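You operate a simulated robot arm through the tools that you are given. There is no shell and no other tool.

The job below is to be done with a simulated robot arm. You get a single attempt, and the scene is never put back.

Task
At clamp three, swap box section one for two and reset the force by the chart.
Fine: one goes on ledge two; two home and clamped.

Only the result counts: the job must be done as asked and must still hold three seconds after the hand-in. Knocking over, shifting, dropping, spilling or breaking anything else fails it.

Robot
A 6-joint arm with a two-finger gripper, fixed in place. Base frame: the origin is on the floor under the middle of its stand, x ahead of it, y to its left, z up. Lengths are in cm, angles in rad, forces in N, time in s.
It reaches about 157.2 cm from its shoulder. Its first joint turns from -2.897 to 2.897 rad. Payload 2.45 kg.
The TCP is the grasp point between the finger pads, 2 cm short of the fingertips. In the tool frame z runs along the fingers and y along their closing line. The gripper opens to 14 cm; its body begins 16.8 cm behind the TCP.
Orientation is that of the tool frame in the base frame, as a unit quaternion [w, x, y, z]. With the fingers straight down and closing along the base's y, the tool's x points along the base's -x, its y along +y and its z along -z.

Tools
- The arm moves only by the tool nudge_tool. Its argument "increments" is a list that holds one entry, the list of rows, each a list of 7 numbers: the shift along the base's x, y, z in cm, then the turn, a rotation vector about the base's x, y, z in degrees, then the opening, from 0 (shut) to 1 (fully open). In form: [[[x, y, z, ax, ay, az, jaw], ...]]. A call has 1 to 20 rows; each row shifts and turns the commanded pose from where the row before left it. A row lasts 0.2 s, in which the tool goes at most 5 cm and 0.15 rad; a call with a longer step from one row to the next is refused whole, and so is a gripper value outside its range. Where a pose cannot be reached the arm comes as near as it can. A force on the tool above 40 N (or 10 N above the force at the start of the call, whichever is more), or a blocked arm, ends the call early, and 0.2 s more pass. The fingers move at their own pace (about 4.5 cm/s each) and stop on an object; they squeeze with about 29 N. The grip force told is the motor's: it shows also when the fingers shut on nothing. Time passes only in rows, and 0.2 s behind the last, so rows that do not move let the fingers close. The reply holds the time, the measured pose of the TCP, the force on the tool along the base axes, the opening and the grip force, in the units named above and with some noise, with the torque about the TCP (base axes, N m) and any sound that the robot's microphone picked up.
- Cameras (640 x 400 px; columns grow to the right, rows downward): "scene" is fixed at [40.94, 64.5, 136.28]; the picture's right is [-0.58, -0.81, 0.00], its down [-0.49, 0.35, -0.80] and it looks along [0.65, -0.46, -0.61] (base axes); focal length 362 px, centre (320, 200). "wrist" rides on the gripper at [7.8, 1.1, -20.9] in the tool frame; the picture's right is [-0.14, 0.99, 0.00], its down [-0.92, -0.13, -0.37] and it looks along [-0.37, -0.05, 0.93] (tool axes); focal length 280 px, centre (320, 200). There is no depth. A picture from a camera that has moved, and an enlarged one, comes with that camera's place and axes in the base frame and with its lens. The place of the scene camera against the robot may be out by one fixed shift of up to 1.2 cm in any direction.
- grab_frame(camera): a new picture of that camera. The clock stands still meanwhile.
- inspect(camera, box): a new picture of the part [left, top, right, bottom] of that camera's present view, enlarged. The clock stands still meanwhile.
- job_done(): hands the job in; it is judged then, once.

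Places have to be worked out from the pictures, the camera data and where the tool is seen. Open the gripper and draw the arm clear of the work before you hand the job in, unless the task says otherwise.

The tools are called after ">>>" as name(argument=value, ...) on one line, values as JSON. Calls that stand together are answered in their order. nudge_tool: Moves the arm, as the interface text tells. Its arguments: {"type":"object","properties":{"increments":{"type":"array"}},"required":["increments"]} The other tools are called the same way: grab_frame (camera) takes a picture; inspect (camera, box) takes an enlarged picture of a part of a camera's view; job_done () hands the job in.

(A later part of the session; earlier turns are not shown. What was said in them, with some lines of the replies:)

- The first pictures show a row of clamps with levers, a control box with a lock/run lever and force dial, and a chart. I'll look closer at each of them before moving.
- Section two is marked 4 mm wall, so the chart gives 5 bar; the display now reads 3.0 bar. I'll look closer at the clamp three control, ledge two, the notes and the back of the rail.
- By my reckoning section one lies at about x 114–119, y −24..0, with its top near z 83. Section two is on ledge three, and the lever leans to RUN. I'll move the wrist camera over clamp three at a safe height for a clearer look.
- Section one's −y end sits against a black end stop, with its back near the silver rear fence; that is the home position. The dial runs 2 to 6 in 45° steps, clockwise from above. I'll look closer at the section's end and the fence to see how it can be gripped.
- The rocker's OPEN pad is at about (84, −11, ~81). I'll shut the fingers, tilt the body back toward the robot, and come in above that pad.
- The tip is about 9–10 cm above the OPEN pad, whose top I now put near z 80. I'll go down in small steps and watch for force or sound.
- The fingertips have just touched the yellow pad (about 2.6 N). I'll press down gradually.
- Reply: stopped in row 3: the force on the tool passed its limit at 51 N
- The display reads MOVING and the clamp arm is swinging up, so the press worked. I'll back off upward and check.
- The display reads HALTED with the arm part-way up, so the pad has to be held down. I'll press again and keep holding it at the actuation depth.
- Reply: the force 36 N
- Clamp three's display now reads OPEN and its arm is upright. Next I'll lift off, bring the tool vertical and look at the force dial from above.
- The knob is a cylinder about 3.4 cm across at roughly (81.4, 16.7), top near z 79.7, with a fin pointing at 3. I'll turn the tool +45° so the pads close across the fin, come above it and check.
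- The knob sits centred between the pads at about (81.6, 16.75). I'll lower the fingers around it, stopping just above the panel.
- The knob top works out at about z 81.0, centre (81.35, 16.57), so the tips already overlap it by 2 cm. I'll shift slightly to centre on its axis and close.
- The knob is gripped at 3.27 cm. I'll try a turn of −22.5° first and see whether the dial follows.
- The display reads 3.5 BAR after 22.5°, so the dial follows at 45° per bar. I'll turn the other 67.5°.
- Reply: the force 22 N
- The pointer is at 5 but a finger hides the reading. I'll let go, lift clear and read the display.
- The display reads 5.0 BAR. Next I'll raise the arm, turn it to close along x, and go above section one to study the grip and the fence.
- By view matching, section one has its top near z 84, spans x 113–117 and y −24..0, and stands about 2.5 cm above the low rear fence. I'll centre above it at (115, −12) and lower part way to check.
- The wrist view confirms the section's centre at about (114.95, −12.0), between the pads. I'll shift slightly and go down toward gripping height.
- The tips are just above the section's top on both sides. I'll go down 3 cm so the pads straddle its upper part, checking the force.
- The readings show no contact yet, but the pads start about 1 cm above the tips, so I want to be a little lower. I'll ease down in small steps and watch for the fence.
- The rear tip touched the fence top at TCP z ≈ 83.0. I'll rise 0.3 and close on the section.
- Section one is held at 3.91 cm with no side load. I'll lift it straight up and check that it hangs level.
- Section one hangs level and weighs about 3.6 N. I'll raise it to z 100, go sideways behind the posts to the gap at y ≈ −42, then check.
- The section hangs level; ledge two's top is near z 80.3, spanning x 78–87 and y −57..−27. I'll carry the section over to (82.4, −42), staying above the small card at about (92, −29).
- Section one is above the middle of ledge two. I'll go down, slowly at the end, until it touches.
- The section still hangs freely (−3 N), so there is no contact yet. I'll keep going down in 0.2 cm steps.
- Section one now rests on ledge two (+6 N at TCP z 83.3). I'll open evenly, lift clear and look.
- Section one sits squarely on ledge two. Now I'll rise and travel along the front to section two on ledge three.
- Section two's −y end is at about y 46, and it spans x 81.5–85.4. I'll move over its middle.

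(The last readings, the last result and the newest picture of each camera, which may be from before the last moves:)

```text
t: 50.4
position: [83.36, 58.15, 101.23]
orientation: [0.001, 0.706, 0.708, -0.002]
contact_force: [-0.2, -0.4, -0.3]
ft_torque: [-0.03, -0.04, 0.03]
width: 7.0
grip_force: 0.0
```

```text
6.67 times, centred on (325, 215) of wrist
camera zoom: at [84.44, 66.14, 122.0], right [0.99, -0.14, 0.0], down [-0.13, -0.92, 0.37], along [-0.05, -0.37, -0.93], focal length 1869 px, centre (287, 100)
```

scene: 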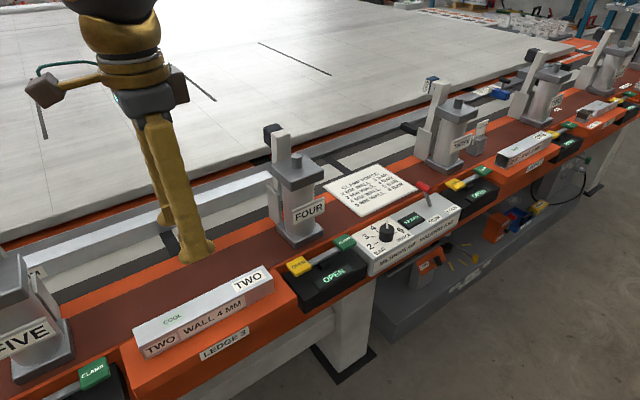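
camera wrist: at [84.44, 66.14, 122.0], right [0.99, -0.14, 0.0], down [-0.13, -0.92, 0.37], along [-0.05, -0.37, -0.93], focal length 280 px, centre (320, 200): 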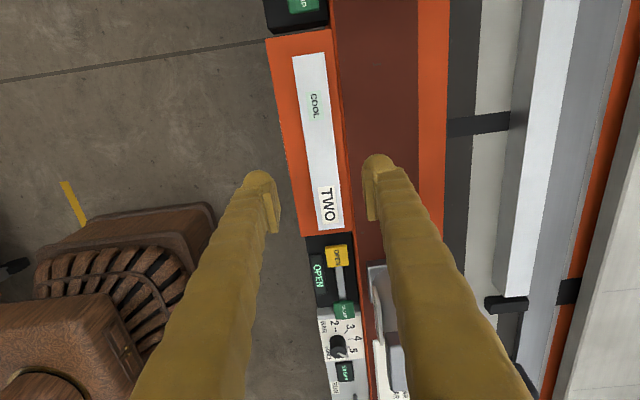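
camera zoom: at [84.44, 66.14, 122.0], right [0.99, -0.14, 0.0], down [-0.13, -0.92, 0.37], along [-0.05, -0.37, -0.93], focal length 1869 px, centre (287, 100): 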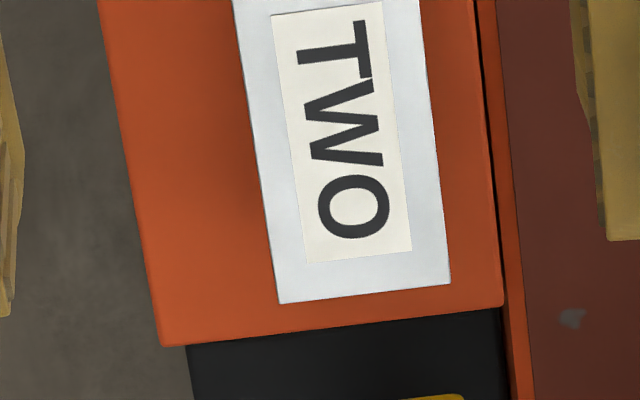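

Section two's centre is at about (83.45, 58.03) and it lies parallel to y. I'll go down around it to the same grip height as before, z 83.3.

>>> nudge_tool(increments=[[[0.1, -0.1, -3, 0, 0, 0, 0.5], [0, 0, -4, 0, 0, 0, 0.5], [0, 0, -4, 0, 0, 0, 0.5], [0, 0, -3, 0, 0, 0, 0.5], [0, 0, -1.5, 0, 0, 0, 0.5], [0, 0, 0, 0, 0, 0, 0.5]]])

>>> inspect(camera="wrist", box=[230, 60, 430, 300])

>>> inspect(camera="scene", box=[110, 180, 300, 370])

```text
t: 51.8
position: [83.38, 58.1, 85.48]
orientation: [0.001, 0.706, 0.708, -0.001]
contact_force: [0.1, 0.5, 0.1]
ft_torque: [-0.01, 0.0, 0.0]
width: 7.0
grip_force: 0.0
```

```text
1.67 times, centred on (330, 180) of wrist
camera zoom: at [84.41, 65.97, 106.47], right [0.99, -0.14, 0.0], down [-0.13, -0.92, 0.37], along [-0.05, -0.37, -0.93], focal length 467 px, centre (303, 233)
```

zoom: 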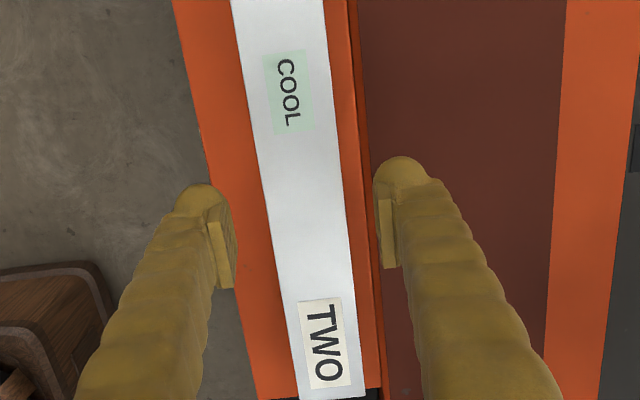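

```text
2.11 times, centred on (205, 275) of scene
camera zoom: at [40.94, 64.5, 136.28], right [-0.58, -0.81, 0.0], down [-0.49, 0.35, -0.8], along [0.65, -0.46, -0.61], focal length 762 px, centre (562, 42)
```

zoom: 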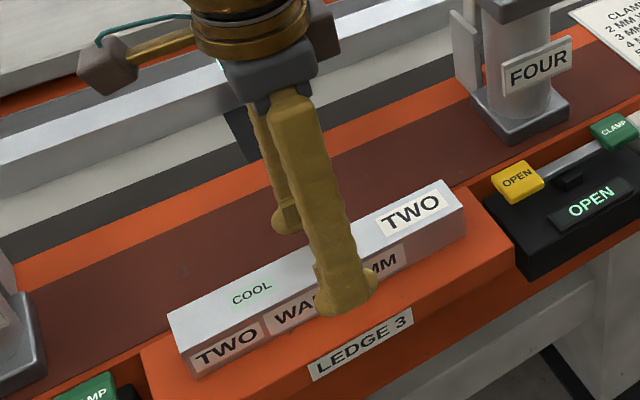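

>>> nudge_tool(increments=[[[0.1, -0.05, -0.8, 0, 0, 0, 0.5], [0, 0, -0.6, 0, 0, 0, 0.5], [0, 0, -0.4, 0, 0, 0, 0.5], [0, 0, -0.35, 0, 0, 0, 0.5], [0, 0, 0, 0, 0, 0, 0.5]]])

>>> inspect(camera="wrist", box=[230, 60, 430, 300])

```text
t: 53.0
position: [83.43, 57.98, 83.61]
orientation: [0.001, 0.707, 0.707, -0.001]
contact_force: [0.6, -0.3, 0.4]
ft_torque: [0.03, 0.02, -0.01]
width: 6.98
grip_force: 0.0
```

```text
1.67 times, centred on (330, 180) of wrist
camera zoom: at [84.56, 65.94, 104.45], right [0.99, -0.14, 0.0], down [-0.13, -0.92, 0.37], along [-0.05, -0.37, -0.93], focal length 467 px, centre (303, 233)
```

zoom: 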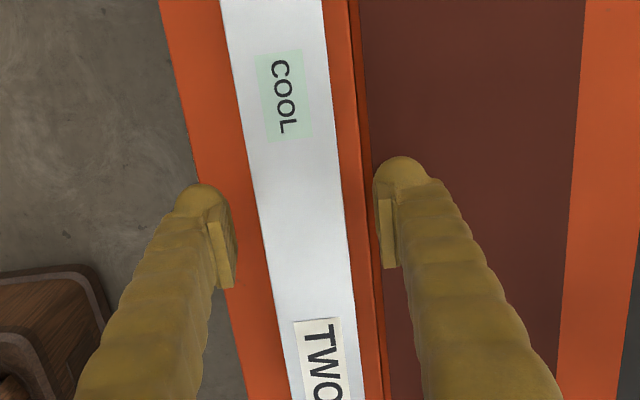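

>>> nudge_tool(increments=[[[0, 0, -0.25, 0, 0, 0, 0.5], [0, 0, 0, 0, 0, 0, 0.4], [0, 0, 0, 0, 0, 0, 0.2], [0, 0, 0, 0, 0, 0, 0.1], [0, 0, 0, 0, 0, 0, 0.0], [0, 0, 0, 0, 0, 0, 0.0], [0, 0, 0, 0, 0, 0, 0.0]]])

>>> inspect(camera="wrist", box=[230, 60, 430, 300])

```text
t: 54.6
position: [83.57, 57.93, 83.3]
orientation: [0.001, 0.707, 0.708, -0.001]
contact_force: [1.0, 0.0, -0.1]
ft_torque: [0.05, 0.0, -0.06]
width: 3.9
grip_force: 29.0
```

```text
1.67 times, centred on (330, 180) of wrist
camera zoom: at [84.56, 65.97, 104.18], right [0.99, -0.14, 0.0], down [-0.13, -0.92, 0.37], along [-0.05, -0.37, -0.93], focal length 467 px, centre (303, 233)
```

zoom: 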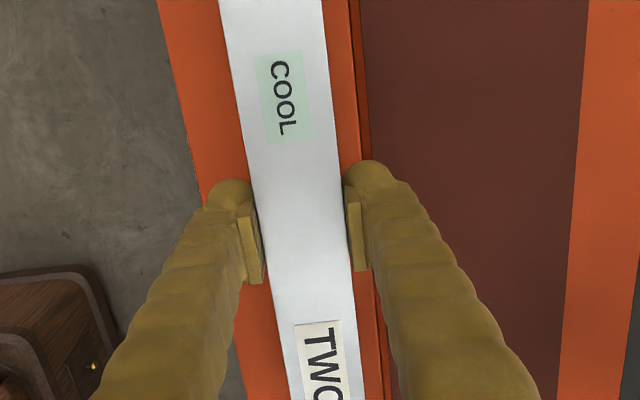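

Section two is held at 3.90 cm. I'll lift it slowly and check the weight and level.

>>> nudge_tool(increments=[[[0, 0, 0.5, 0, 0, 0, 0], [0, 0, 1, 0, 0, 0, 0], [0, 0, 1.5, 0, 0, 0, 0], [0, 0, 2, 0, 0, 0, 0], [0, 0, 0, 0, 0, 0, 0]]])

>>> grab_frame(camera="wrist")

>>> grab_frame(camera="scene")

```text
t: 55.8
position: [83.47, 58.01, 88.26]
orientation: [0.001, 0.707, 0.707, -0.002]
contact_force: [-0.2, -0.9, -2.7]
ft_torque: [0.03, 0.0, 0.02]
width: 3.91
grip_force: 29.2
```

```text
taken
camera wrist: at [84.61, 65.93, 109.11], right [0.99, -0.14, 0.0], down [-0.13, -0.92, 0.37], along [-0.05, -0.37, -0.93], focal length 280 px, centre (320, 200)
```

wrist: 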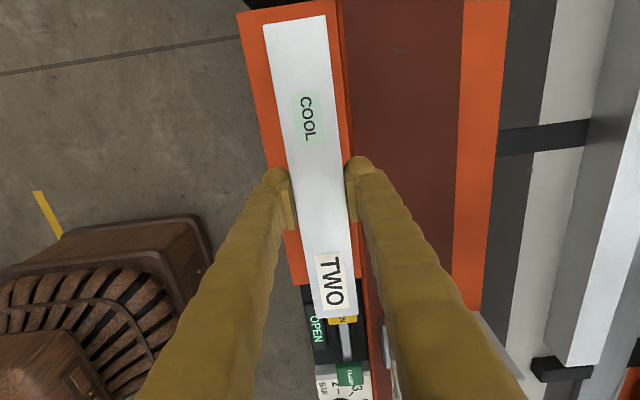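

```text
taken
```

scene: 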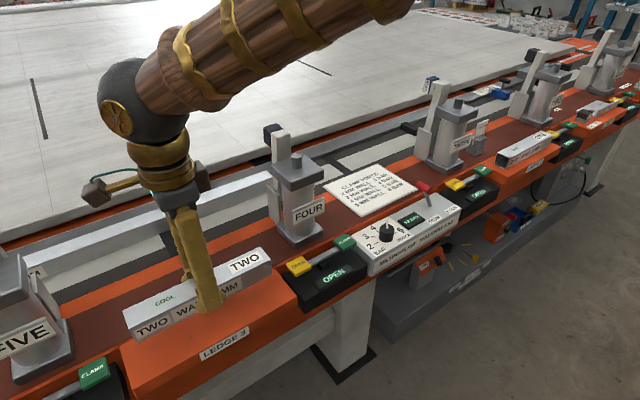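

Section two hangs level at about 3 N. I'll raise it above the posts and carry it along the front to y ≈ 8, which is between clamps three and four.

>>> nudge_tool(increments=[[[-0.5, 0, 3, 0, 0, 0, 0], [-0.5, 0, 4, 0, 0, 0, 0], [-0.5, 0, 4, 0, 0, 0, 0], [-0.5, 0, 4, 0, 0, 0, 0], [-0.5, 0, 4, 0, 0, 0, 0], [0, -1.5, 3, 0, 0, 0, 0], [0, -3.5, 0, 0, 0, 0, 0], [0, -3.8, 0, 0, 0, 0, 0], [0, -3.8, 0, 0, 0, 0, 0], [0, -3.8, 0, 0, 0, 0, 0], [0, -3.8, 0, 0, 0, 0, 0], [0, -3.8, 0, 0, 0, 0, 0], [0, -3.8, 0, 0, 0, 0, 0], [0, -3.8, 0, 0, 0, 0, 0], [0, -3.8, 0, 0, 0, 0, 0], [0, -3.8, 0, 0, 0, 0, 0], [0, -3.8, 0, 0, 0, 0, 0], [0, -3.8, 0, 0, 0, 0, 0], [0, -3, 0, 0, 0, 0, 0], [0, 0, 0, 0, 0, 0, 0]]])

>>> grab_frame(camera="wrist")

>>> grab_frame(camera="scene")

```text
t: 60.0
position: [81.17, 8.1, 110.22]
orientation: [0.002, 0.706, 0.708, -0.002]
contact_force: [0.6, 0.6, -2.7]
ft_torque: [0.06, 0.01, 0.0]
width: 3.9
grip_force: 29.7
```

```text
taken
camera wrist: at [82.31, 16.1, 131.12], right [0.99, -0.14, 0.0], down [-0.13, -0.92, 0.37], along [-0.05, -0.37, -0.93], focal length 280 px, centre (320, 200)
```

wrist: 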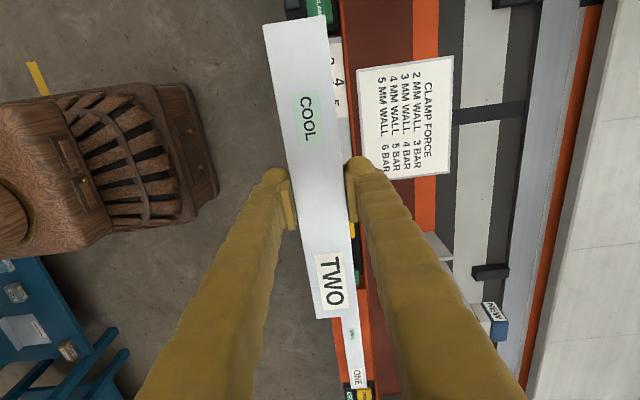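

```text
taken
```

scene: 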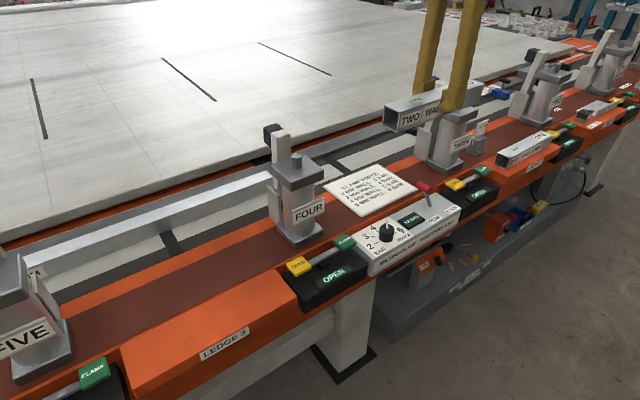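

Clear so far. I'll take it back through the gap at y 8 to behind the posts, then across to just short of home at y ≈ −10.

>>> nudge_tool(increments=[[[2, 0, 0, 0, 0, 0, 0], [3.5, 0, -0.7, 0, 0, 0, 0], [3.5, 0, -0.7, 0, 0, 0, 0], [3.5, 0, -0.7, 0, 0, 0, 0], [3.5, 0, -0.7, 0, 0, 0, 0], [3.5, 0, -0.7, 0, 0, 0, 0], [3.5, 0, -0.7, 0, 0, 0, 0], [3.5, 0, -0.7, 0, 0, 0, 0], [3.5, 0, -0.7, 0, 0, 0, 0], [2.6, 0, -0.7, 0, 0, 0, 0], [0.1, -2.6, -1, 0, 0, 0, 0], [0.1, -3.5, -1, 0, 0, 0, 0], [0.1, -3.5, -1, 0, 0, 0, 0], [0.1, -3.5, -1, 0, 0, 0, 0], [0.1, -3.5, -1, 0, 0, 0, 0], [0, -1.5, 0, 0, 0, 0, 0], [0, 0, 0, 0, 0, 0, 0]]])

>>> grab_frame(camera="wrist")

>>> grab_frame(camera="scene")

```text
t: 63.6
position: [114.18, -9.77, 98.98]
orientation: [0.001, 0.707, 0.708, -0.001]
contact_force: [-0.3, -1.2, -3.6]
ft_torque: [0.01, -0.01, -0.01]
width: 3.91
grip_force: 29.5
```

```text
taken
camera wrist: at [115.24, -1.86, 119.88], right [0.99, -0.14, 0.0], down [-0.13, -0.92, 0.37], along [-0.05, -0.37, -0.93], focal length 280 px, centre (320, 200)
```

wrist: 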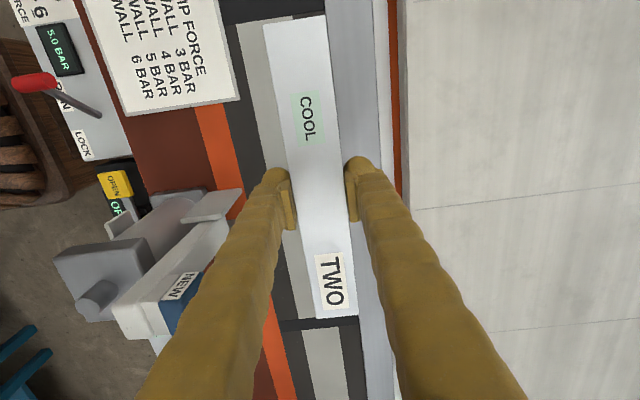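

```text
taken
```

scene: 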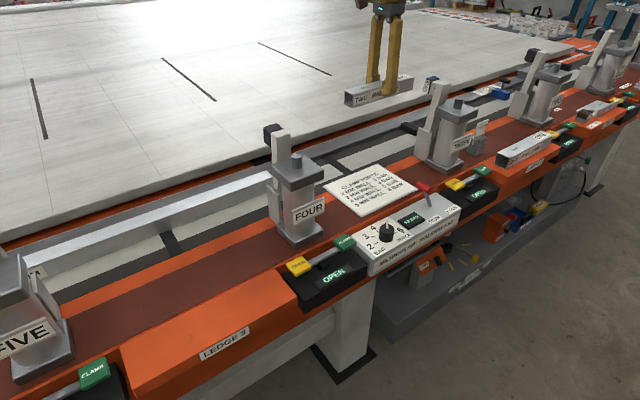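

Section two is behind the posts just short of home. I'll go down with about 0.5 cm clearance from the fence and 1 cm from the stop.

>>> nudge_tool(increments=[[[0.1, -0.4, -3, 0, 0, 0, 0], [0.1, -0.4, -3, 0, 0, 0, 0], [0, -0.3, -3, 0, 0, 0, 0], [0, 0, -2.5, 0, 0, 0, 0], [0, 0, -1.5, 0, 0, 0, 0], [0, 0, 0, 0, 0, 0, 0]]])

>>> grab_frame(camera="wrist")

>>> inspect(camera="scene", box=[335, 70, 445, 165])

```text
t: 65.0
position: [114.43, -10.94, 86.0]
orientation: [0.001, 0.706, 0.708, -0.003]
contact_force: [-0.1, 0.6, -2.1]
ft_torque: [0.03, 0.04, -0.02]
width: 3.91
grip_force: 28.5
```

```text
taken
camera wrist: at [115.5, -3.02, 106.92], right [0.99, -0.14, 0.0], down [-0.13, -0.92, 0.37], along [-0.05, -0.37, -0.93], focal length 280 px, centre (320, 200)
```

wrist: 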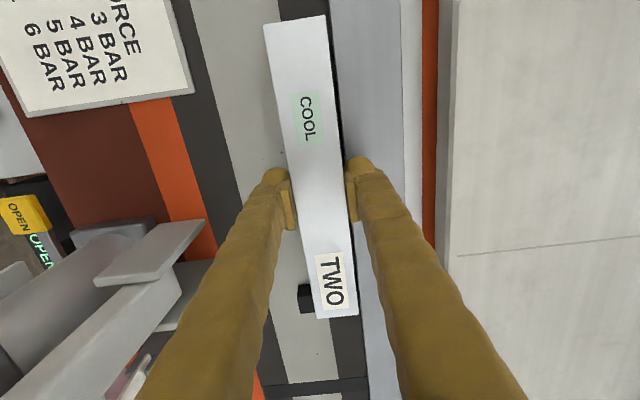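

```text
4.21 times, centred on (390, 118) of scene
camera zoom: at [40.94, 64.5, 136.28], right [-0.58, -0.81, 0.0], down [-0.49, 0.35, -0.8], along [0.65, -0.46, -0.61], focal length 1525 px, centre (25, 547)
```

zoom: 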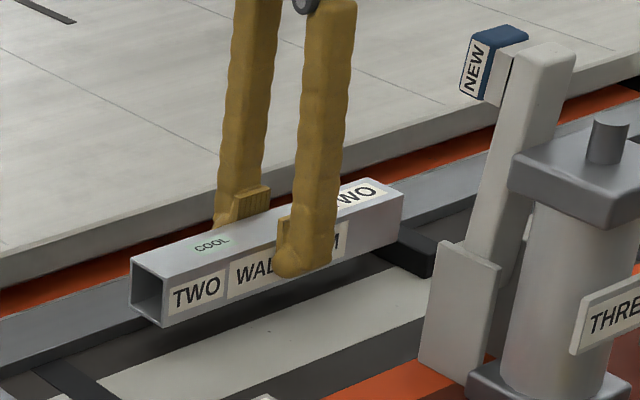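

The section's −y end is at y ≈ −22.95 and the stop face at ≈ −23.95, so there is about 1 cm of clearance. I'll lower it onto the rail.

>>> nudge_tool(increments=[[[0, 0, -1.2, 0, 0, 0, 0], [0, 0, -0.6, 0, 0, 0, 0], [0, 0, -0.3, 0, 0, 0, 0], [0, 0, -0.2, 0, 0, 0, 0], [0, 0, 0, 0, 0, 0, 0]]])

>>> inspect(camera="scene", box=[335, 70, 445, 165])

```text
t: 66.2
position: [114.39, -10.87, 83.74]
orientation: [0.001, 0.707, 0.707, -0.002]
contact_force: [-0.8, 1.0, -2.9]
ft_torque: [0.01, -0.03, 0.02]
width: 3.9
grip_force: 29.0
```

```text
4.21 times, centred on (390, 118) of scene
camera zoom: at [40.94, 64.5, 136.28], right [-0.58, -0.81, 0.0], down [-0.49, 0.35, -0.8], along [0.65, -0.46, -0.61], focal length 1525 px, centre (25, 547)
```

zoom: 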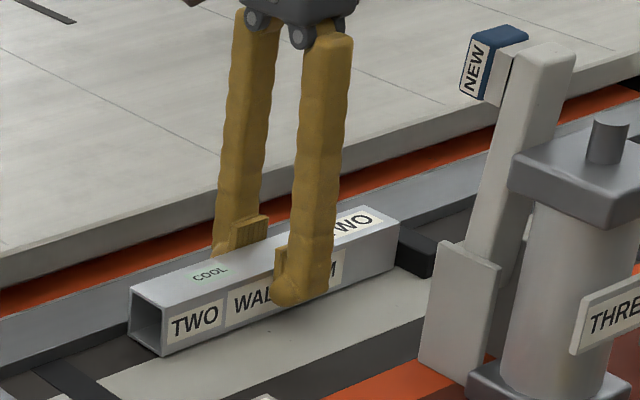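

>>> nudge_tool(increments=[[[0, 0, -0.2, 0, 0, 0, 0], [0, 0, -0.15, 0, 0, 0, 0], [0, 0, 0, 0, 0, 0, 0]]])

```text
t: 67.0
position: [114.3, -11.0, 83.38]
orientation: [0.0, 0.707, 0.708, -0.001]
contact_force: [-0.3, 0.4, -4.0]
ft_torque: [0.0, 0.0, -0.02]
width: 3.92
grip_force: 28.9
```

It is hanging about a millimetre above the rail. I'll now ease it back toward the fence in small steps and watch the x force.

>>> nudge_tool(increments=[[[0.15, 0, 0, 0, 0, 0, 0], [0.15, 0, 0, 0, 0, 0, 0], [0.15, 0, 0, 0, 0, 0, 0], [0, 0, 0, 0, 0, 0, 0]]])

```text
t: 68.0
position: [114.83, -10.93, 83.3]
orientation: [0.002, 0.707, 0.708, -0.001]
contact_force: [-1.3, 0.8, -0.3]
ft_torque: [0.03, -0.01, -0.05]
width: 3.89
grip_force: 29.2
```

It is just beginning to rest, with almost no side force. Next I'll slide it in −y toward the stop, watching for the contact force.

>>> nudge_tool(increments=[[[0, -0.25, 0, 0, 0, 0, 0], [0, -0.25, 0, 0, 0, 0, 0], [0, -0.25, 0, 0, 0, 0, 0], [0, -0.15, 0, 0, 0, 0, 0], [0, 0, 0, 0, 0, 0, 0]]])

>>> grab_frame(camera="wrist")

```text
t: 69.2
position: [114.81, -11.84, 83.4]
orientation: [0.001, 0.706, 0.708, -0.001]
contact_force: [-0.1, 0.3, -2.1]
ft_torque: [0.0, -0.01, 0.02]
width: 3.89
grip_force: 29.0
```

```text
taken
camera wrist: at [115.89, -3.92, 104.19], right [0.99, -0.14, 0.0], down [-0.13, -0.92, 0.37], along [-0.05, -0.37, -0.93], focal length 280 px, centre (320, 200)
```

wrist: 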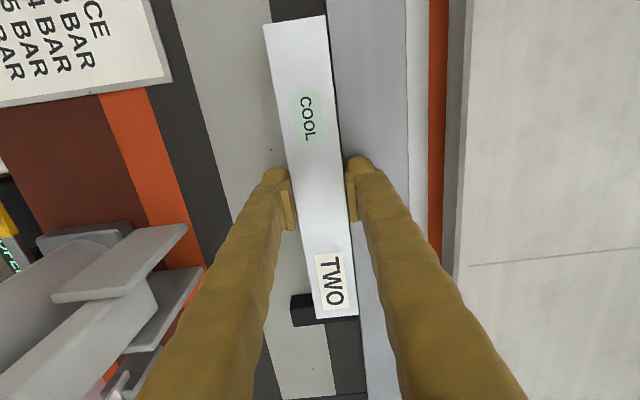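

>>> nudge_tool(increments=[[[0, -0.1, 0, 0, 0, 0, 0], [0, -0.1, 0, 0, 0, 0, 0], [0, -0.1, 0, 0, 0, 0, 0], [0, 0, 0, 0, 0, 0, 0]]])

>>> inspect(camera="wrist", box=[270, 260, 380, 340])

```text
t: 70.2
position: [114.87, -12.09, 83.38]
orientation: [0.0, 0.706, 0.708, -0.001]
contact_force: [-2.2, 20.2, 3.0]
ft_torque: [0.27, 0.06, -0.17]
width: 3.92
grip_force: 28.8
```

```text
5.00 times, centred on (325, 300) of wrist
camera zoom: at [115.89, -4.07, 104.2], right [0.99, -0.13, 0.0], down [-0.12, -0.92, 0.37], along [-0.05, -0.37, -0.93], focal length 1402 px, centre (295, -300)
```

zoom: 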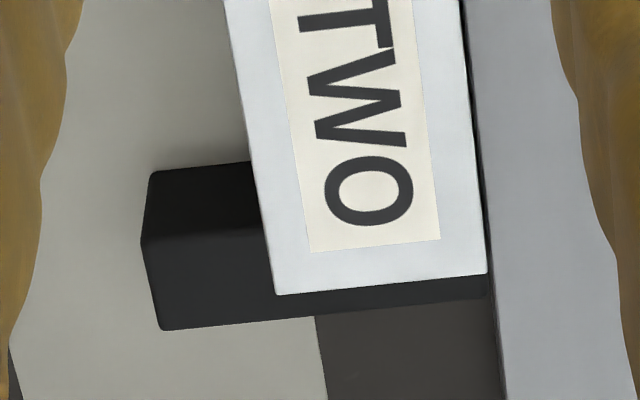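

The −y end is firmly against the stop (+20 N). I'll ease that off slightly and press back until the fence is felt.

>>> nudge_tool(increments=[[[0, 0.08, 0, 0, 0, 0, 0], [0.1, 0, 0, 0, 0, 0, 0], [0.1, 0, 0, 0, 0, 0, 0], [0, 0, 0, 0, 0, 0, 0]]])

```text
t: 71.2
position: [115.0, -12.0, 83.31]
orientation: [0.0, 0.706, 0.708, -0.002]
contact_force: [-17.8, 23.2, 9.3]
ft_torque: [0.27, 0.33, -0.33]
width: 3.89
grip_force: 29.3
```

The section is against both the stop and the fence and resting on the rail. I'll relax the side loads, open the fingers evenly and look.

>>> nudge_tool(increments=[[[-0.06, 0.06, -0.03, 0, 0, 0, 0], [0, 0, 0, 0, 0, 0, 0.3], [0, 0, 0, 0, 0, 0, 0.35], [0, 0, 0, 0, 0, 0, 0.4], [0, 0, 0, 0, 0, 0, 0.45], [0, 0, 0, 0, 0, 0, 0.45]]])

>>> grab_frame(camera="wrist")

>>> inspect(camera="scene", box=[335, 70, 445, 165])

```text
t: 72.6
position: [114.86, -12.07, 83.25]
orientation: [0.001, 0.707, 0.708, -0.002]
contact_force: [-0.1, -0.2, -0.6]
ft_torque: [0.02, -0.02, 0.01]
width: 6.3
grip_force: 0.1
```

```text
taken
camera wrist: at [116.01, -4.1, 104.12], right [0.99, -0.14, 0.0], down [-0.13, -0.92, 0.37], along [-0.05, -0.37, -0.93], focal length 280 px, centre (320, 200)
```

wrist: 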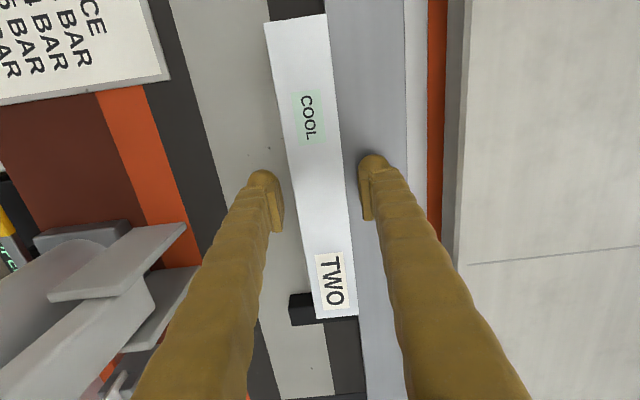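

```text
4.21 times, centred on (390, 118) of scene
camera zoom: at [40.94, 64.5, 136.28], right [-0.58, -0.81, 0.0], down [-0.49, 0.35, -0.8], along [0.65, -0.46, -0.61], focal length 1525 px, centre (25, 547)
```

zoom: 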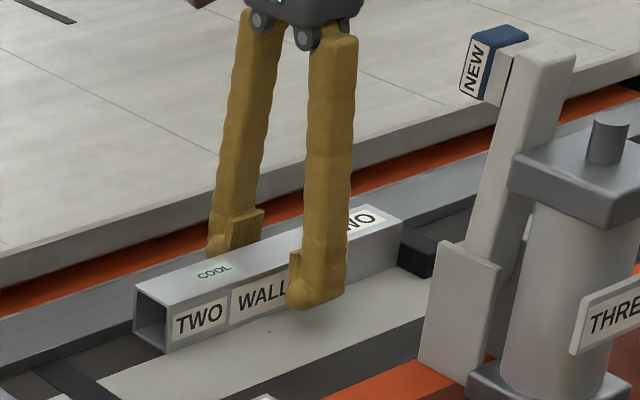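

Section two's position matches where section one sat, within about a millimetre. I'll lift straight off and come forward through the gap, then look again.

>>> nudge_tool(increments=[[[0, 0, 1, 0, 0, 0, 0.45], [0, 0, 3, 0, 0, 0, 0.45], [0, 0, 4, 0, 0, 0, 0.45], [0, 0, 4, 0, 0, 0, 0.45], [0, 0, 4, 0, 0, 0, 0.45], [-1, 2, 4, 0, 0, 0, 0.45], [-1, 4, 3, 0, 0, 0, 0.3], [-1.5, 4, 0, 0, 0, 8, 0.2], [-2, 4, 0, 0, 0, 8, 0], [-4, 2, 0, 0, 0, 8, 0], [-4.5, 0, 0, 0, 0, 8, 0], [-4.5, 0, 0, 0, 0, 8, 0], [-4.5, 0, 0, 0, 0, 8, 0], [-4.5, 0, 0, 0, 0, 8, 0], [-4.5, 0, 0, 0, 0, 8, 0], [-4, 0, 0, 0, 0, 8, 0], [0, 0, 0, 0, 0, 8, 0], [0, 0, 0, 0, 0, 8, 0]]])

>>> grab_frame(camera="wrist")

>>> grab_frame(camera="scene")

>>> inspect(camera="scene", box=[330, 95, 440, 165])

```text
refused: row 7 steps farther than a row can; nothing moved
```

```text
taken
camera wrist: at [116.01, -4.1, 104.12], right [0.99, -0.14, 0.0], down [-0.13, -0.92, 0.37], along [-0.05, -0.37, -0.93], focal length 280 px, centre (320, 200)
```

wrist: 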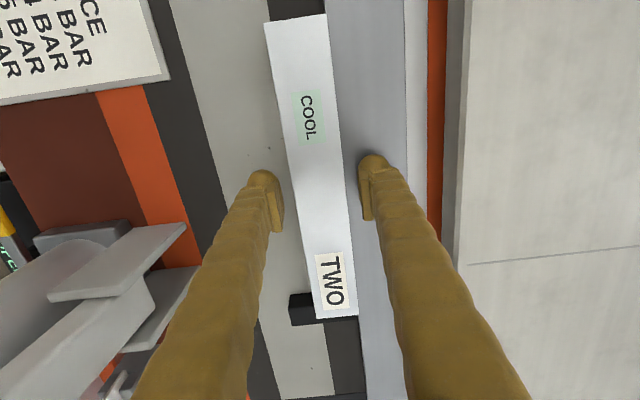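

```text
taken
```

scene: 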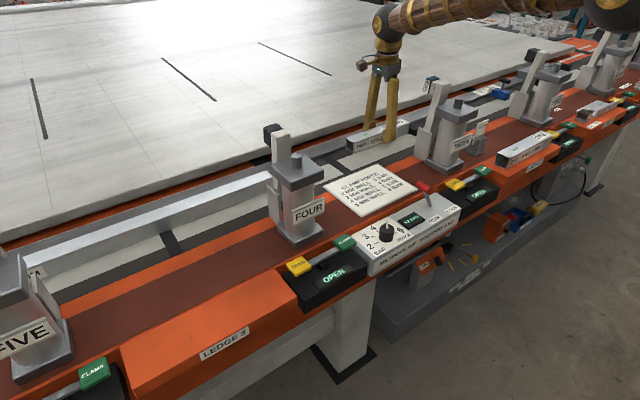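

```text
5.71 times, centred on (385, 130) of scene
camera zoom: at [40.94, 64.5, 136.28], right [-0.58, -0.81, 0.0], down [-0.49, 0.35, -0.8], along [0.65, -0.46, -0.61], focal length 2069 px, centre (-51, 600)
```

zoom: 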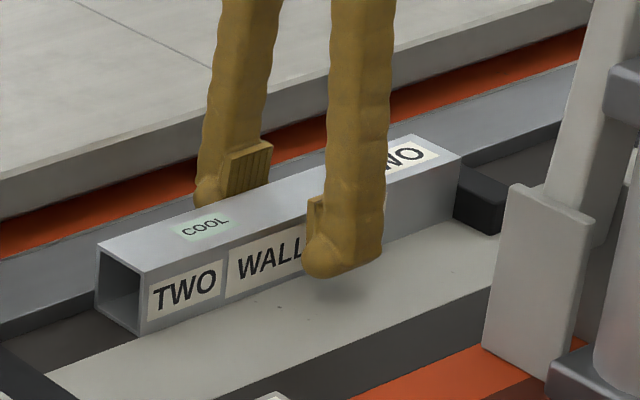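

One row was too long, so nothing moved. The scene view shows section two in exactly the pixels section one had. I'll repeat the lift-off with shorter steps.

>>> nudge_tool(increments=[[[0, 0, 1, 0, 0, 0, 0.45], [0, 0, 3, 0, 0, 0, 0.45], [0, 0, 4, 0, 0, 0, 0.45], [0, 0, 4, 0, 0, 0, 0.45], [0, 0, 4, 0, 0, 0, 0.45], [0, 0, 4, 0, 0, 0, 0.45], [-1, 2, 4, 0, 0, 0, 0.4], [-1, 4, 1, 0, 0, 0, 0.3], [-1.5, 4, 0, 0, 0, 8, 0.2], [-2, 4, 0, 0, 0, 8, 0], [-4, 2, 0, 0, 0, 8, 0], [-4.5, 0, 0, 0, 0, 8, 0], [-4.5, 0, 0, 0, 0, 8, 0], [-4.5, 0, 0, 0, 0, 8, 0], [-4.5, 0, 0, 0, 0, 8, 0], [-4.5, 0, 0, 0, 0, 8, 0], [-4, 0, 0, 0, 0, 8, 0], [0, 0, 0, 0, 0, 8, 0], [0, 0, 0, 0, 0, 8, 0]]])

>>> grab_frame(camera="wrist")

>>> grab_frame(camera="scene")

>>> inspect(camera="scene", box=[330, 95, 440, 165])

```text
t: 76.6
position: [78.93, 4.06, 108.36]
orientation: [0.002, 0.015, 1.0, 0.0]
contact_force: [0.2, -0.6, -0.6]
ft_torque: [0.0, 0.04, -0.03]
width: 0.03
grip_force: 28.6
```

```text
taken
camera wrist: at [71.02, 5.51, 129.2], right [0.17, 0.99, 0.0], down [0.92, -0.16, 0.37], along [0.37, -0.06, -0.93], focal length 280 px, centre (320, 200)
```

wrist: 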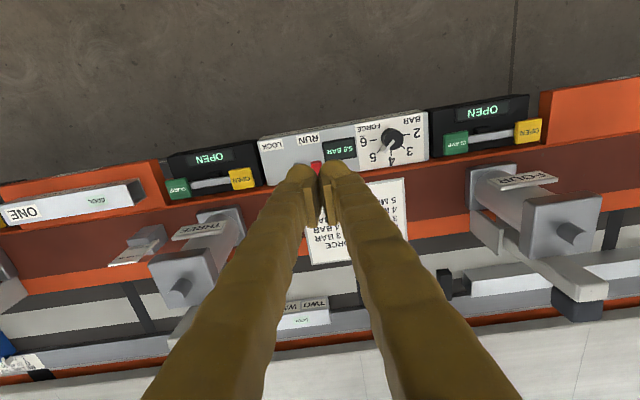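

```text
taken
```

scene: 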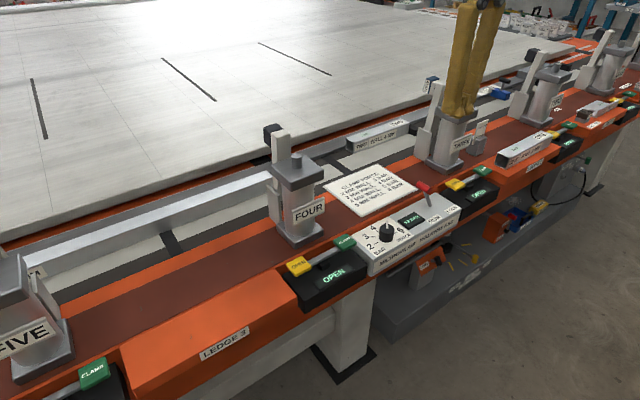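

```text
5.71 times, centred on (385, 130) of scene
camera zoom: at [40.94, 64.5, 136.28], right [-0.58, -0.81, 0.0], down [-0.49, 0.35, -0.8], along [0.65, -0.46, -0.61], focal length 2069 px, centre (-51, 600)
```

zoom: 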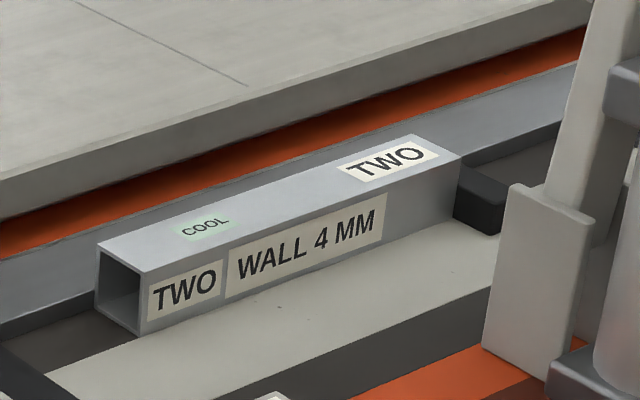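

Section two is home and clear. Next I'll come above the green CLAMP pad at about (83.9, −22.9) with the same back-tilt as for the OPEN pad.

>>> nudge_tool(increments=[[[0.8, -4.5, -1, 0, -5, 0, 0], [0.8, -4.5, -1, 0, -5, 0, 0], [0.8, -4.5, -1, 0, -5, 0, 0], [0.8, -4.5, -1, 0, -5, 0, 0], [0.8, -4.5, -1, 0, -5, 0, 0], [0, -4.3, -2, 0, 0, 1.7, 0], [0, 0, -4, 0, 0, 0, 0], [0, 0, -4, 0, 0, 0, 0], [0, 0, -3, 0, 0, 0, 0], [0, 0, 0, 0, 0, 0, 0]]])

>>> grab_frame(camera="wrist")

>>> inspect(camera="scene", box=[400, 90, 560, 210])

```text
t: 78.8
position: [82.88, -22.75, 90.43]
orientation: [0.218, 0.001, 0.976, 0.006]
contact_force: [0.2, -0.5, 0.1]
ft_torque: [0.02, -0.01, 0.0]
width: 0.0
grip_force: 29.1
```

```text
taken
camera wrist: at [66.93, -21.89, 105.93], right [0.12, 0.99, 0.07], down [0.68, -0.14, 0.72], along [0.73, -0.04, -0.69], focal length 280 px, centre (320, 200)
```

wrist: 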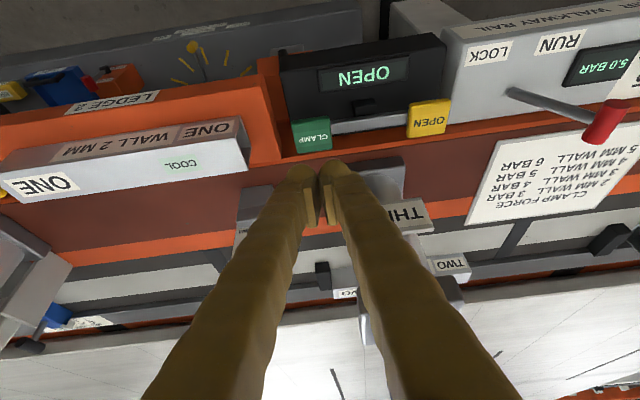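

```text
3.33 times, centred on (480, 150) of scene
camera zoom: at [40.94, 64.5, 136.28], right [-0.58, -0.81, 0.0], down [-0.49, 0.35, -0.8], along [0.65, -0.46, -0.61], focal length 1207 px, centre (-213, 367)
```

zoom: 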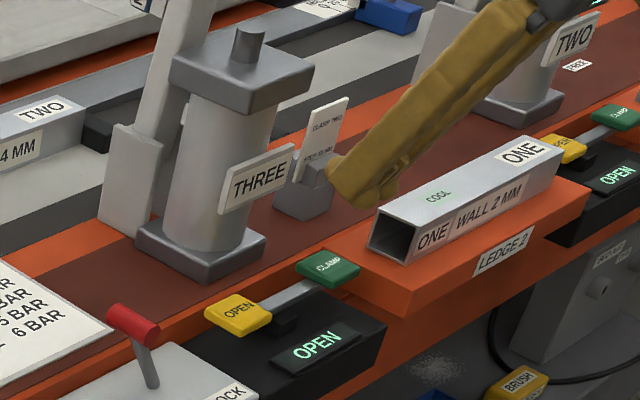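

The CLAMP pad is right under the tips, and section one on ledge two is well clear. I'll press down and hold.

>>> nudge_tool(increments=[[[0.1, 0, -3, 0, 0, 0, 0], [0, 0, -2.5, 0, 0, 0, 0], [0, 0, -1.3, 0, 0, 0, 0], [0, 0, -0.5, 0, 0, 0, 0], [0, 0, -0.4, 0, 0, 0, 0], [0, 0, -0.3, 0, 0, 0, 0], [0, 0, -0.2, 0, 0, 0, 0], [0, 0, 0, 0, 0, 0, 0], [0, 0, 0, 0, 0, 0, 0], [0, 0, 0, 0, 0, 0, 0]]])

>>> inspect(camera="scene", box=[360, 60, 560, 220])

```text
t: 81.0
position: [82.97, -22.94, 82.0]
orientation: [0.218, 0.002, 0.976, 0.006]
contact_force: [2.3, -1.8, 3.4]
ft_torque: [-0.04, -0.05, 0.0]
width: 0.0
grip_force: 29.4
```

```text
2.50 times, centred on (460, 140) of scene
camera zoom: at [40.94, 64.5, 136.28], right [-0.58, -0.81, 0.0], down [-0.49, 0.35, -0.8], along [0.65, -0.46, -0.61], focal length 905 px, centre (-30, 350)
```

zoom: 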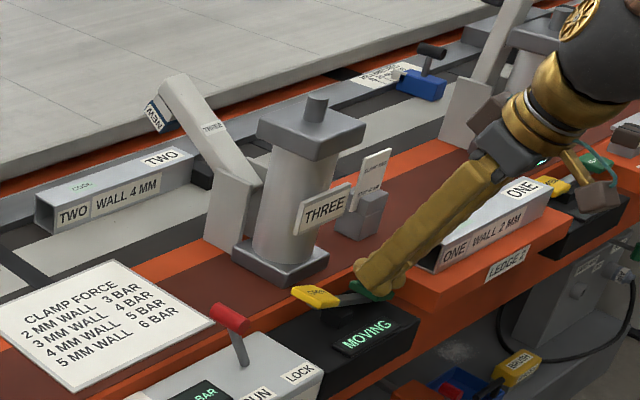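

The clamp is MOVING and its arm is coming down. I'll keep holding.

>>> nudge_tool(increments=[[[0, 0, -0.05, 0, 0, 0, 0], [0, 0, 0, 0, 0, 0, 0], [0, 0, 0, 0, 0, 0, 0], [0, 0, 0, 0, 0, 0, 0], [0, 0, 0, 0, 0, 0, 0], [0, 0, 0, 0, 0, 0, 0]]])

>>> inspect(camera="scene", box=[360, 60, 560, 220])

```text
t: 82.4
position: [83.15, -22.84, 82.04]
orientation: [0.218, 0.002, 0.976, 0.007]
contact_force: [0.0, -1.7, 4.8]
ft_torque: [0.01, 0.07, 0.0]
width: 0.0
grip_force: 29.1
```

```text
2.50 times, centred on (460, 140) of scene
camera zoom: at [40.94, 64.5, 136.28], right [-0.58, -0.81, 0.0], down [-0.49, 0.35, -0.8], along [0.65, -0.46, -0.61], focal length 905 px, centre (-30, 350)
```

zoom: 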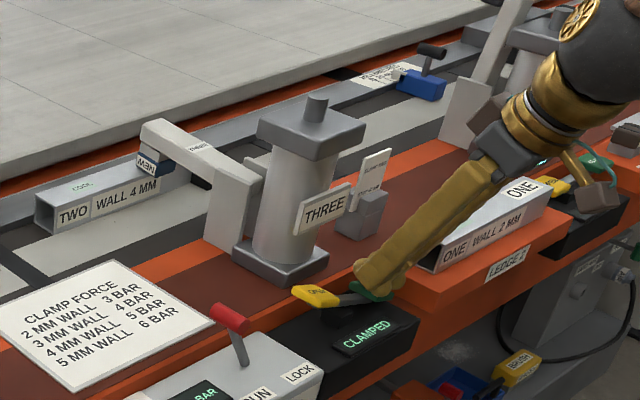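

The display reads CLAMPED and the pad is down on section two. I'll lift off gently, draw the arm clear and open the gripper.

>>> nudge_tool(increments=[[[0, 0, 0.5, 0, 0, 0, 0], [0, 0, 1.5, 0, 0, 0, 0], [-1, 0, 3.5, 0, 0, 0, 0], [-1, 0, 4, 0, 0, 0, 0], [-1, 0, 4, 0, 0, 0, 0], [-1, 0, 4, 0, 0, 0, 0], [-2, 0, 4, 0, 0, 0, 0], [-3, 1, 3, 0, 5, 0, 0], [-3, 1, 2, 0, 5, 0, 0.4], [-4, 2, 1, 0, 5, 0, 0.8], [-4, 2, 0, 0, 5, 0, 1], [-4, 2, 0, 0, 5, 0, 1], [0, 0, 0, 0, 0, 0, 1], [0, 0, 0, 0, 0, 0, 1]]])

>>> grab_frame(camera="scene")

>>> grab_frame(camera="wrist")

>>> inspect(camera="scene", box=[340, 80, 500, 260])

>>> inspect(camera="scene", box=[380, 190, 500, 250])

>>> inspect(camera="scene", box=[330, 95, 440, 165])

>>> inspect(camera="scene", box=[470, 80, 640, 200])

```text
t: 85.4
position: [58.89, -14.71, 109.57]
orientation: [0.002, 0.003, 1.0, 0.006]
contact_force: [0.5, 0.4, 0.1]
ft_torque: [0.01, 0.01, -0.01]
width: 12.11
grip_force: 0.1
```

```text
taken
```

scene: 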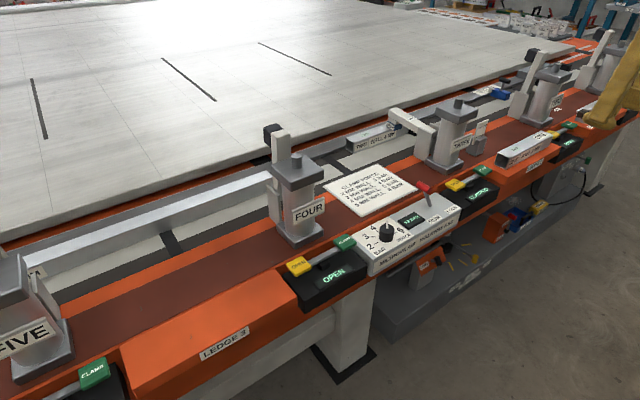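

```text
taken
camera wrist: at [51.03, -13.79, 130.44], right [0.14, 0.99, 0.01], down [0.92, -0.14, 0.37], along [0.37, -0.04, -0.93], focal length 280 px, centre (320, 200)
```

wrist: 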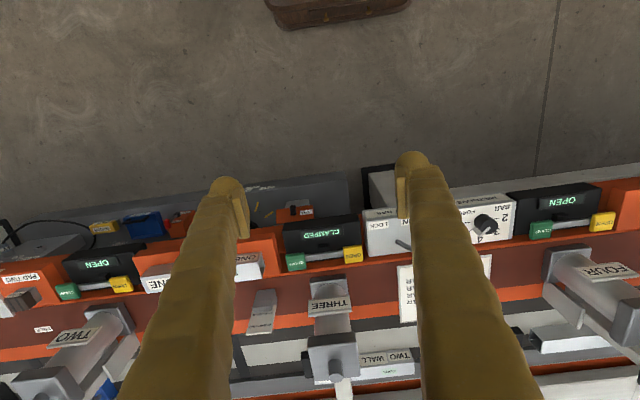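

```text
2.22 times, centred on (420, 170) of scene
camera zoom: at [40.94, 64.5, 136.28], right [-0.58, -0.81, 0.0], down [-0.49, 0.35, -0.8], along [0.65, -0.46, -0.61], focal length 805 px, centre (98, 267)
```

zoom: 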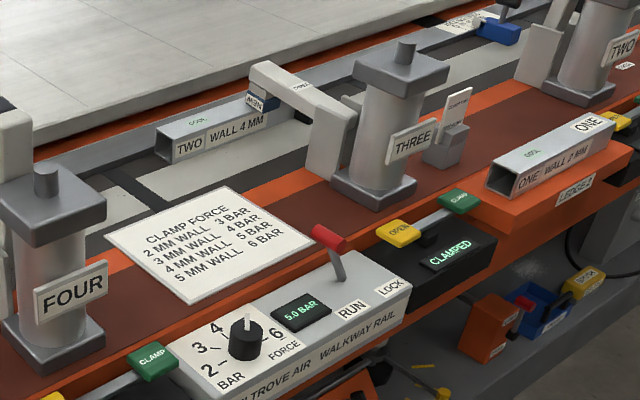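

```text
5.33 times, centred on (440, 220) of scene
camera zoom: at [40.94, 64.5, 136.28], right [-0.58, -0.81, 0.0], down [-0.49, 0.35, -0.8], along [0.65, -0.46, -0.61], focal length 1931 px, centre (-320, 93)
```

zoom: 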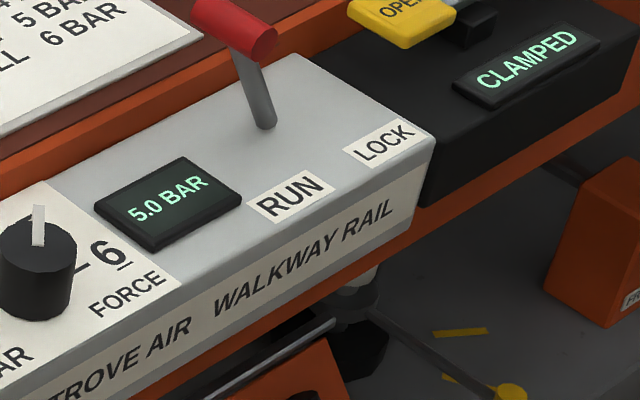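

```text
5.71 times, centred on (385, 130) of scene
camera zoom: at [40.94, 64.5, 136.28], right [-0.58, -0.81, 0.0], down [-0.49, 0.35, -0.8], along [0.65, -0.46, -0.61], focal length 2069 px, centre (-51, 600)
```

zoom: 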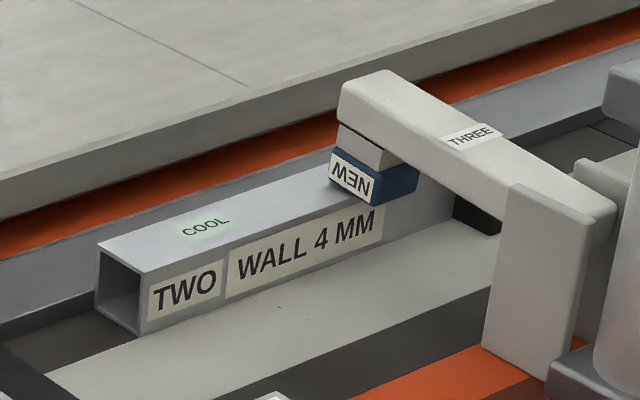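

```text
3.33 times, centred on (555, 140) of scene
camera zoom: at [40.94, 64.5, 136.28], right [-0.58, -0.81, 0.0], down [-0.49, 0.35, -0.8], along [0.65, -0.46, -0.61], focal length 1207 px, centre (-463, 400)
```

zoom: 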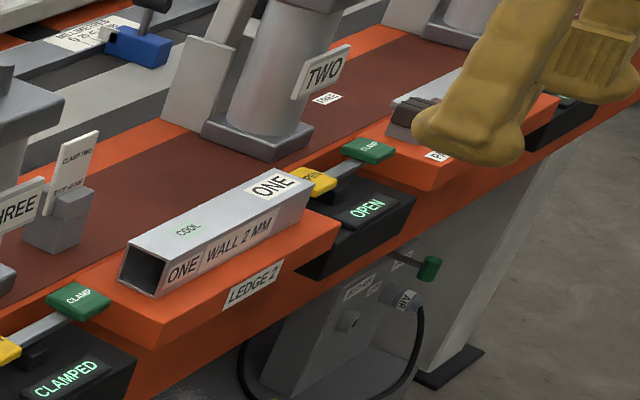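

Everything checks out: section two is home under the clamp, the displays read CLAMPED and 5.0 BAR, section one is on ledge two, the lever is still in RUN, and the arm is clear and open. I'm handing in the job.

>>> job_done()

```text
The job is handed in.
```

The swap at clamp three is done and handed in:

- **Section one:** it lies flat near the middle of ledge two.
- **Section two:** it is home against the end stop and the rear fence, in the same place section one sat. Clamp three's display reads CLAMPED.
- **Force:** I set it to 5.0 bar, the chart value for a 4 mm wall, and the display reads 5.0 BAR.

The lever is still in RUN. The gripper is open and clear of the work, and in the last pictures nothing else had moved.
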